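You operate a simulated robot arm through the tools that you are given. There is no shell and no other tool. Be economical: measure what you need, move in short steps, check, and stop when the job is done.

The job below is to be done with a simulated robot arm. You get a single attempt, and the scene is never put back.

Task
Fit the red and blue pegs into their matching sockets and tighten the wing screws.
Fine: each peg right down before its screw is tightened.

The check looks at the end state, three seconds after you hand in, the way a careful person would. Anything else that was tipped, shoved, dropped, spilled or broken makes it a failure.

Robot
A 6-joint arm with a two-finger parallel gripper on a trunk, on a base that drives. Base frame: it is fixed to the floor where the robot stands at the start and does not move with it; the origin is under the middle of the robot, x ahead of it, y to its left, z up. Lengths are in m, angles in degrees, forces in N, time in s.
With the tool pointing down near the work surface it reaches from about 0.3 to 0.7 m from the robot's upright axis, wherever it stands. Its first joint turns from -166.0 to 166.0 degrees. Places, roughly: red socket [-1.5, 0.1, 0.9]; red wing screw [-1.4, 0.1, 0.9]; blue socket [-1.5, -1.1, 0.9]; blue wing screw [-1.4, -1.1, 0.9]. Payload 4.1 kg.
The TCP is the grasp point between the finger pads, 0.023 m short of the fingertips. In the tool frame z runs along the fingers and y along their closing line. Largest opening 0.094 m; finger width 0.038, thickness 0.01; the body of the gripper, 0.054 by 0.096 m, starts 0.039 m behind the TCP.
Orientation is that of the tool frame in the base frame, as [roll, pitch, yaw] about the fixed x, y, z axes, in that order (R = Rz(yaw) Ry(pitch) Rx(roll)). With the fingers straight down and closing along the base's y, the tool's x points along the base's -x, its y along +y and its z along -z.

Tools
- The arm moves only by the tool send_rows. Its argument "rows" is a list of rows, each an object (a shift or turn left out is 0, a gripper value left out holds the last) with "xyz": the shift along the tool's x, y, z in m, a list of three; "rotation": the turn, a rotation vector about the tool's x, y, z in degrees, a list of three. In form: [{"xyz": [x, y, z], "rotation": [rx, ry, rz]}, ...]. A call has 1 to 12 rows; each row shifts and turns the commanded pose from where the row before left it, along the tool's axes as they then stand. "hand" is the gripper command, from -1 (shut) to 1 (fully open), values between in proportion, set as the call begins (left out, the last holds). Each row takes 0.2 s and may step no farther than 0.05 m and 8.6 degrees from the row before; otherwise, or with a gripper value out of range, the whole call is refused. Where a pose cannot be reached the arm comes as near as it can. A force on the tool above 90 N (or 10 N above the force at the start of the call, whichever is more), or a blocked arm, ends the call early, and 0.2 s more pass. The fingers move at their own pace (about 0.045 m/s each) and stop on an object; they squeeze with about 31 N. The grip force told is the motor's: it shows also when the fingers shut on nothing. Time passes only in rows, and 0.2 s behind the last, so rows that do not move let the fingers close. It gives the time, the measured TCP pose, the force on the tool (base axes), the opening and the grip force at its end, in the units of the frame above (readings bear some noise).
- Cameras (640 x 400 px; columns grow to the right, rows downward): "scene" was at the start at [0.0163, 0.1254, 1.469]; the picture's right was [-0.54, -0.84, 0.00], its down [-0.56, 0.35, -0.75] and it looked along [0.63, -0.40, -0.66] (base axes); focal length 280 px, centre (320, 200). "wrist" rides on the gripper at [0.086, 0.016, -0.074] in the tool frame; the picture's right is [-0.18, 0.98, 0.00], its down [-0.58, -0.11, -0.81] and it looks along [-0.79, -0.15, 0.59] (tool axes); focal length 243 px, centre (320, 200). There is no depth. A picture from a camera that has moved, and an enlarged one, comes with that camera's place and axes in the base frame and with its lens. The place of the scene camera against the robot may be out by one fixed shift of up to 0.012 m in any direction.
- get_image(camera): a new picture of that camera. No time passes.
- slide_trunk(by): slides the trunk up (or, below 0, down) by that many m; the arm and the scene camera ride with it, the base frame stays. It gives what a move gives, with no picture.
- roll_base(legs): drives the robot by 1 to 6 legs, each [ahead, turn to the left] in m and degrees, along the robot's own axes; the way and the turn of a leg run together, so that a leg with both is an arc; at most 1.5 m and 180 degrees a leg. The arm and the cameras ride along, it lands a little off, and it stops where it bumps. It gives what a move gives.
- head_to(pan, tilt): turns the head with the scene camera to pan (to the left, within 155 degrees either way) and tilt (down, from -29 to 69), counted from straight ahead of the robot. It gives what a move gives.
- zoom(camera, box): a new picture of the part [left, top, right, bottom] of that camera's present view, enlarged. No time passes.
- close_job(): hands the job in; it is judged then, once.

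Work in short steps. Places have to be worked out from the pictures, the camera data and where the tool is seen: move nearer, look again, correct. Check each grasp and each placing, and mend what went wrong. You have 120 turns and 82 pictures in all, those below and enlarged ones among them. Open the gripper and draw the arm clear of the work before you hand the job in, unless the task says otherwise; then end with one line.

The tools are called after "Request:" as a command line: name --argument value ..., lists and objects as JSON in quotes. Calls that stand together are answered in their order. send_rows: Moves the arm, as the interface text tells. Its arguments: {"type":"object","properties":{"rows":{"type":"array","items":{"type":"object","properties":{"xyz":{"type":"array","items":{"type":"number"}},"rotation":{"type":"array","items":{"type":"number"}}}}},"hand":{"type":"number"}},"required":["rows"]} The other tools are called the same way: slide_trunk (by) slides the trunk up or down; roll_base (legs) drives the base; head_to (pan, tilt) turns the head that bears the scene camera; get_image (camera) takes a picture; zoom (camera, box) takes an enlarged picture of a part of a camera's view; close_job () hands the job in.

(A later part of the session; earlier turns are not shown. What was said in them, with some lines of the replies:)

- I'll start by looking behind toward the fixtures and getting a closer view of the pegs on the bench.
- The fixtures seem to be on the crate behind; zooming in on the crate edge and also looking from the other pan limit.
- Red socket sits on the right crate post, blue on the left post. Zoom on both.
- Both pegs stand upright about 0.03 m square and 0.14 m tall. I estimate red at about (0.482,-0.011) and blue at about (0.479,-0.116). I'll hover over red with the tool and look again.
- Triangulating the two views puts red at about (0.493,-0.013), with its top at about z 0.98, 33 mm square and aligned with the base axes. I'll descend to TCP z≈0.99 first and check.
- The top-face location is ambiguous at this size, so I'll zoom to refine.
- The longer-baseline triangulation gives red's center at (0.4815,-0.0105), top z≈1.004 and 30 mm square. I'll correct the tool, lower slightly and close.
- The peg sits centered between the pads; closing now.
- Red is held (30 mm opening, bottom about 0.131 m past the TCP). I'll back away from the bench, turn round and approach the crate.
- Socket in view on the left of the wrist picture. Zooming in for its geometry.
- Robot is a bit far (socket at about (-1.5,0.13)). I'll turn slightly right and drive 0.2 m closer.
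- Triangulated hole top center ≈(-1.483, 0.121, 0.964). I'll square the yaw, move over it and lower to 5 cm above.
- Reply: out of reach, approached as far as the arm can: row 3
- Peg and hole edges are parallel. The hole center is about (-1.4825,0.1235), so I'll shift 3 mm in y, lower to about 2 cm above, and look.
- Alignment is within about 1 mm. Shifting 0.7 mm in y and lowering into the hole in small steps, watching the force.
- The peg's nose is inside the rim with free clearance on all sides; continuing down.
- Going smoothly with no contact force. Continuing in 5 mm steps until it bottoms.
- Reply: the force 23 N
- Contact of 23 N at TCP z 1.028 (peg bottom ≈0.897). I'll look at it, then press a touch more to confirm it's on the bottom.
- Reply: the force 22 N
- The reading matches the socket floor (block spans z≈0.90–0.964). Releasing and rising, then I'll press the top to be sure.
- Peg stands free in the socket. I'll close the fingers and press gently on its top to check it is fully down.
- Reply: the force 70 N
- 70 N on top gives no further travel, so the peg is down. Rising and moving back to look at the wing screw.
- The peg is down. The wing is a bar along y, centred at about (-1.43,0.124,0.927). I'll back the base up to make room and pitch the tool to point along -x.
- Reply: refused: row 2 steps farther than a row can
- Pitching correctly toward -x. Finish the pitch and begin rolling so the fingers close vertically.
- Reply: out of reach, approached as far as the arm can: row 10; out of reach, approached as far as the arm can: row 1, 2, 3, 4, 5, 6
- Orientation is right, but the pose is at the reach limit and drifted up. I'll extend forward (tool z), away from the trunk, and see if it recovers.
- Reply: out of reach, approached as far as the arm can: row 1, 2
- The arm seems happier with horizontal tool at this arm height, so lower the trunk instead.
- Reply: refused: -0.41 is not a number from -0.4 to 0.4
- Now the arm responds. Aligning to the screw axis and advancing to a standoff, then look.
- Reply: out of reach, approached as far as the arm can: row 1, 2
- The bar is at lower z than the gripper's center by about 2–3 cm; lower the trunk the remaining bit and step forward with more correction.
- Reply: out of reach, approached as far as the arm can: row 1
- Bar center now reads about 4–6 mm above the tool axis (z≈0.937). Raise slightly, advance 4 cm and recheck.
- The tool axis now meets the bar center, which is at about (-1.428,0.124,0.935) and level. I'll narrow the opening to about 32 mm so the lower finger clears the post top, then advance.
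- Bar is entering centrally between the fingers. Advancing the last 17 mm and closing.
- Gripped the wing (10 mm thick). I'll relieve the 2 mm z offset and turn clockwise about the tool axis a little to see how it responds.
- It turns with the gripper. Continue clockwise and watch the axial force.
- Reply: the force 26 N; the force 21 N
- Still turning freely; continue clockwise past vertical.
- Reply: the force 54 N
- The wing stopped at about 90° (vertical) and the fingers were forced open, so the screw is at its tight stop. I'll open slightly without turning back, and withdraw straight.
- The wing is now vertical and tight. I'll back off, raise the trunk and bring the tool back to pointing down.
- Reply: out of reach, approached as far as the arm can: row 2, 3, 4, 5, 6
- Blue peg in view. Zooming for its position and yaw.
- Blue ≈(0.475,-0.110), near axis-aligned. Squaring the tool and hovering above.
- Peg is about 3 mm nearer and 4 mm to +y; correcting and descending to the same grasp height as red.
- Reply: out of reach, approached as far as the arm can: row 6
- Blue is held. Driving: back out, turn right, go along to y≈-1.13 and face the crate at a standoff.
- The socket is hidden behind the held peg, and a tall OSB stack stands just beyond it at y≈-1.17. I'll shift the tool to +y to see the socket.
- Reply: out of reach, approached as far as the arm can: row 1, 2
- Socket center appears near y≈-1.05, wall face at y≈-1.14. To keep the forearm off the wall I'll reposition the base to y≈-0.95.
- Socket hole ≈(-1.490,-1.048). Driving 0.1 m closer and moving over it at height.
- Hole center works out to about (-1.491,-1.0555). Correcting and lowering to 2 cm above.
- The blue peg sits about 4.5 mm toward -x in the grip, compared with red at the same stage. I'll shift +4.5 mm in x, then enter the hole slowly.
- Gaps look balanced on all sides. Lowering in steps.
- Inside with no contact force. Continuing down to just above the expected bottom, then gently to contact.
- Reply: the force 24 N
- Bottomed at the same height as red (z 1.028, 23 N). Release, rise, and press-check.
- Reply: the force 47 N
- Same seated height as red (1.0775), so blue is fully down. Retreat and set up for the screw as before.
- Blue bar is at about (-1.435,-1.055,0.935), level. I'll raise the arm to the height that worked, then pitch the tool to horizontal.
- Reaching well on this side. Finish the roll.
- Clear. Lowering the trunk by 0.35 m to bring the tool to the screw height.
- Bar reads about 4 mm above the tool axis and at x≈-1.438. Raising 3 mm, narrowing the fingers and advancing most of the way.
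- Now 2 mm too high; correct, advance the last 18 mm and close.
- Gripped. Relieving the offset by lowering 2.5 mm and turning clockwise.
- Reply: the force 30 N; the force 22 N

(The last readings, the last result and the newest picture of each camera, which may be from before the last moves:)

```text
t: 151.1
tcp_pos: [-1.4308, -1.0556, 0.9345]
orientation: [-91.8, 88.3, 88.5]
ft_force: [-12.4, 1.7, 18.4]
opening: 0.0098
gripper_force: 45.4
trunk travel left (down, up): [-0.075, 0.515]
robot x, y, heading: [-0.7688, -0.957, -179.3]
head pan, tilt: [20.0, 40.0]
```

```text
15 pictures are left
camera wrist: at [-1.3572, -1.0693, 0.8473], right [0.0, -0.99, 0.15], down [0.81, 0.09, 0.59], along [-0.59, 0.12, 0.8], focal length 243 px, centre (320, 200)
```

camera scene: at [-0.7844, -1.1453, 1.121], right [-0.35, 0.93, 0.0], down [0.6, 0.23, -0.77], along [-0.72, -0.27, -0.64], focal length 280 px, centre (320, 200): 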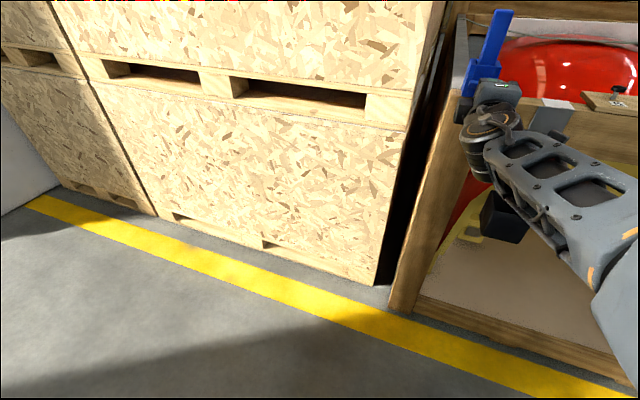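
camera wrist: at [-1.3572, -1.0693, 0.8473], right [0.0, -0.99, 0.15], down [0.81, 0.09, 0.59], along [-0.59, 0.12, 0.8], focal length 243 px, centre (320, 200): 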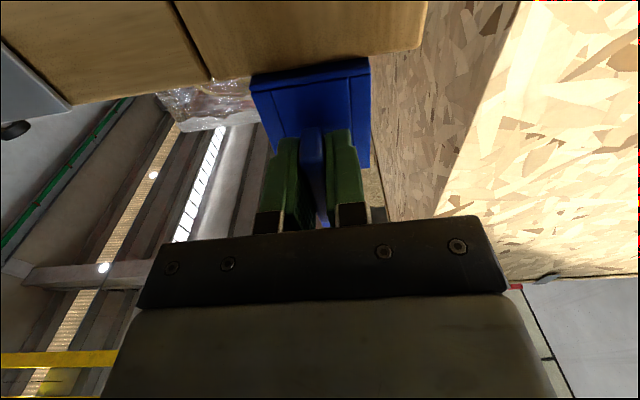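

At 88° and still gripped square. Turn about 24° more to find the stop, as with red.

Request:
send_rows --rows '[{"rotation": [0, 0, 8]}, {"rotation": [0, 0, 8]}, {"rotation": [0, 0, 8]}, {}]'

Request:
get_image --camera "wrist"

```text
t: 152.1
tcp_pos: [-1.4306, -1.057, 0.9323]
orientation: [91.2, 67.9, -88.6]
ft_force: [9.8, 4.5, -4.6]
opening: 0.0239
gripper_force: 45.1
trunk travel left (down, up): [-0.075, 0.515]
robot x, y, heading: [-0.7747, -0.9569, -179.1]
head pan, tilt: [20.0, 40.0]
```

```text
14 pictures are left
camera wrist: at [-1.3562, -1.1036, 0.8575], right [0.0, -0.84, 0.54], down [0.8, 0.32, 0.5], along [-0.6, 0.43, 0.67], focal length 243 px, centre (320, 200)
```

wrist: 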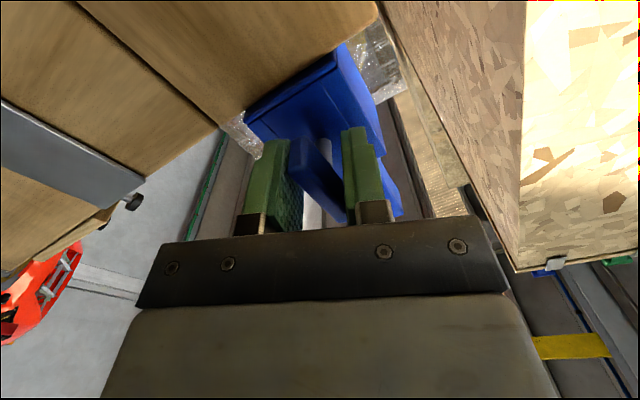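

The stop is reached at vertical (fingers spreading on the wing). One more small push, then open and withdraw straight.

Request:
send_rows --rows '[{"rotation": [0, 0, 8]}, {}]'

Request:
send_rows --rows '[{}, {}, {"xyz": [0, 0, -0.02]}, {"xyz": [0, 0, -0.03]}, {"xyz": [0, 0, -0.04]}, {"xyz": [0, 0, -0.04]}, {}]' --hand 0.05

Request:
get_image --camera "wrist"

```text
t: 152.7
tcp_pos: [-1.4319, -1.058, 0.9303]
orientation: [91.1, 59.9, -88.7]
ft_force: [23.8, 4.7, -25.4]
opening: 0.0284
gripper_force: 45.4
trunk travel left (down, up): [-0.075, 0.515]
robot x, y, heading: [-0.7753, -0.9587, -179.3]
head pan, tilt: [20.0, 40.0]
```

```text
t: 154.2
tcp_pos: [-1.3024, -1.058, 0.937]
orientation: [90.5, 59.9, -89.5]
ft_force: [-0.1, 0.5, -0.2]
opening: 0.0492
gripper_force: 0.0
trunk travel left (down, up): [-0.075, 0.515]
robot x, y, heading: [-0.7734, -0.9579, -179.3]
head pan, tilt: [20.0, 40.0]
```

```text
13 pictures are left
camera wrist: at [-1.2281, -1.1141, 0.8691], right [0.0, -0.76, 0.65], down [0.8, 0.39, 0.45], along [-0.6, 0.52, 0.61], focal length 243 px, centre (320, 200)
```

wrist: 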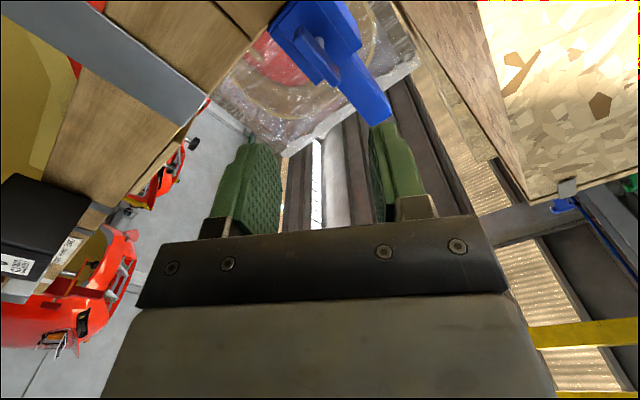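

Blue wing is vertical. Backing the robot off for a final look at both fixtures.

Request:
roll_base --legs '[[-0.35, 0]]'

Request:
slide_trunk --by 0.35

Request:
head_to --pan -10 --tilt 30

Request:
get_image --camera "scene"

```text
t: 156.5
tcp_pos: [-0.9545, -1.0551, 0.9359]
orientation: [90.4, 59.9, -89.1]
ft_force: [-0.8, -0.1, -0.6]
opening: 0.0491
gripper_force: 0.0
trunk travel left (down, up): [-0.075, 0.515]
robot x, y, heading: [-0.4288, -0.9504, -179.0]
head pan, tilt: [20.0, 40.0]
```

```text
t: 159.9
tcp_pos: [-0.954, -1.0545, 1.2877]
orientation: [90.4, 59.9, -89.1]
ft_force: [-0.2, 0.3, -0.6]
opening: 0.0491
gripper_force: 0.1
trunk travel left (down, up): [-0.425, 0.165]
robot x, y, heading: [-0.4274, -0.9507, -178.8]
head pan, tilt: [20.0, 40.0]
```

```text
t: 160.9
tcp_pos: [-0.9538, -1.0541, 1.2872]
orientation: [90.3, 59.8, -89.1]
ft_force: [0.0, -0.2, -0.3]
opening: 0.0495
gripper_force: 0.0
trunk travel left (down, up): [-0.425, 0.165]
robot x, y, heading: [-0.4238, -0.9518, -179.0]
head pan, tilt: [-10.0, 30.0]
```

```text
12 pictures are left
camera scene: at [-0.4456, -1.0951, 1.4864], right [0.15, 0.99, 0.0], down [0.49, -0.08, -0.87], along [-0.86, 0.13, -0.5], focal length 280 px, centre (320, 200)
```

scene: 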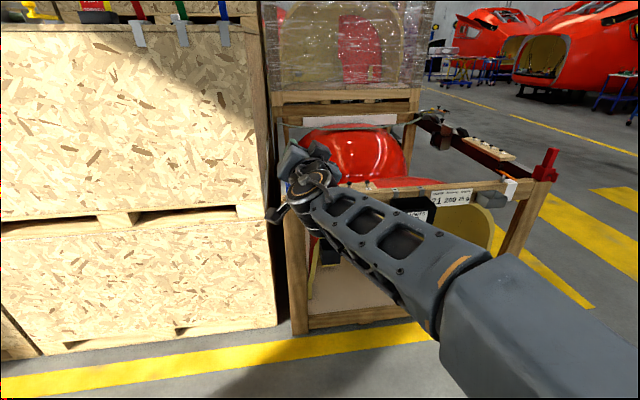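

The arm hides blue; turn the base right so the arm swings clear, then zoom on both.

Request:
roll_base --legs '[[0, -35]]'

Request:
head_to --pan 30 --tilt 30

Request:
get_image --camera "scene"

```text
t: 162.9
tcp_pos: [-0.9187, -0.7339, 1.2866]
orientation: [90.4, 60.0, -124.0]
ft_force: [0.2, -0.1, -0.4]
opening: 0.0494
gripper_force: 0.0
trunk travel left (down, up): [-0.425, 0.165]
robot x, y, heading: [-0.4219, -0.9513, 146.2]
head pan, tilt: [-10.0, 30.0]
```

```text
t: 164.0
tcp_pos: [-0.919, -0.7338, 1.2857]
orientation: [90.4, 59.9, -124.0]
ft_force: [1.4, -0.1, 0.4]
opening: 0.0494
gripper_force: 0.2
trunk travel left (down, up): [-0.425, 0.165]
robot x, y, heading: [-0.425, -0.952, 146.4]
head pan, tilt: [30.0, 30.0]
```

```text
11 pictures are left
camera scene: at [-0.5522, -1.1096, 1.4864], right [0.07, 1.0, 0.0], down [0.5, -0.03, -0.87], along [-0.86, 0.06, -0.5], focal length 280 px, centre (320, 200)
```

scene: 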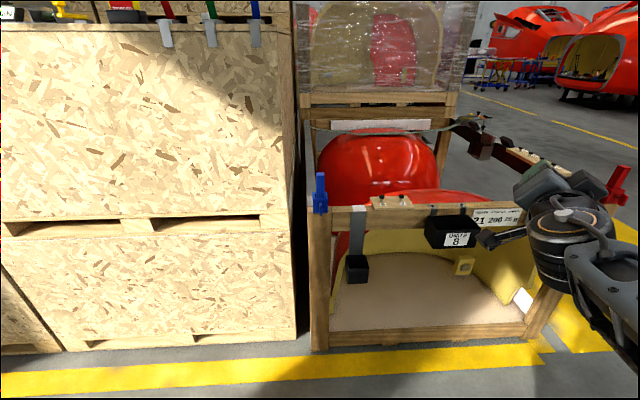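

Request:
zoom --camera "scene" --box '[290, 160, 360, 230]'

Request:
zoom --camera "scene" --box '[570, 150, 640, 220]'

```text
5.71 times, centred on (325, 195) of scene
camera zoom: at [-0.5522, -1.1096, 1.4864], right [0.07, 1.0, 0.0], down [0.5, -0.03, -0.87], along [-0.86, 0.06, -0.5], focal length 1602 px, centre (291, 229)
```

zoom: 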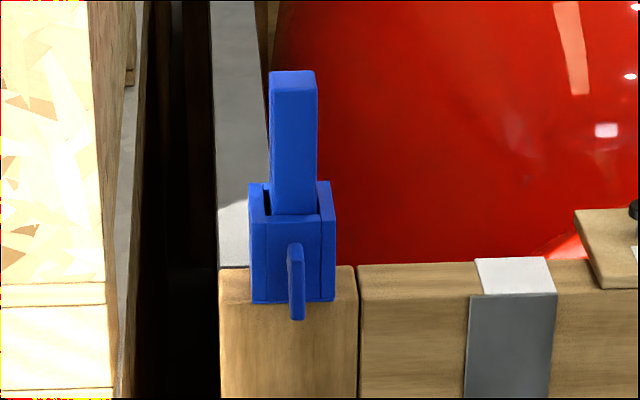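

```text
5.71 times, centred on (605, 185) of scene
camera zoom: at [-0.5522, -1.1096, 1.4864], right [0.07, 1.0, 0.0], down [0.5, -0.03, -0.87], along [-0.86, 0.06, -0.5], focal length 1602 px, centre (-1309, 286)
```

zoom: 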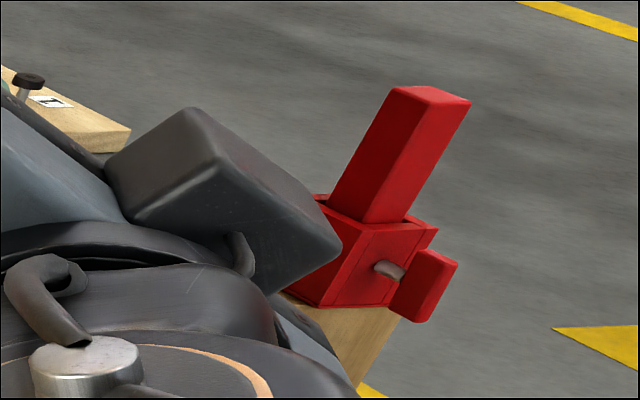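

Both pegs stand fully in their sockets and both wings are turned to the stop. Opening the gripper in the clear.

Request:
send_rows --rows '[{}, {}, {}, {}]' --hand 1

```text
t: 165.0
tcp_pos: [-0.9177, -0.7339, 1.2867]
orientation: [90.5, 59.9, -123.9]
ft_force: [-0.1, -0.1, -0.4]
opening: 0.0941
gripper_force: 0.1
trunk travel left (down, up): [-0.425, 0.165]
robot x, y, heading: [-0.425, -0.9498, 146.0]
head pan, tilt: [30.0, 30.0]
```

The arm is clear and the gripper is open, so I'm handing in.

Request:
close_job

```text
The job is handed in.
```

The red and blue pegs are fully down in their matching sockets, and both wing screws are turned clockwise to their stops; I've handed the job in.
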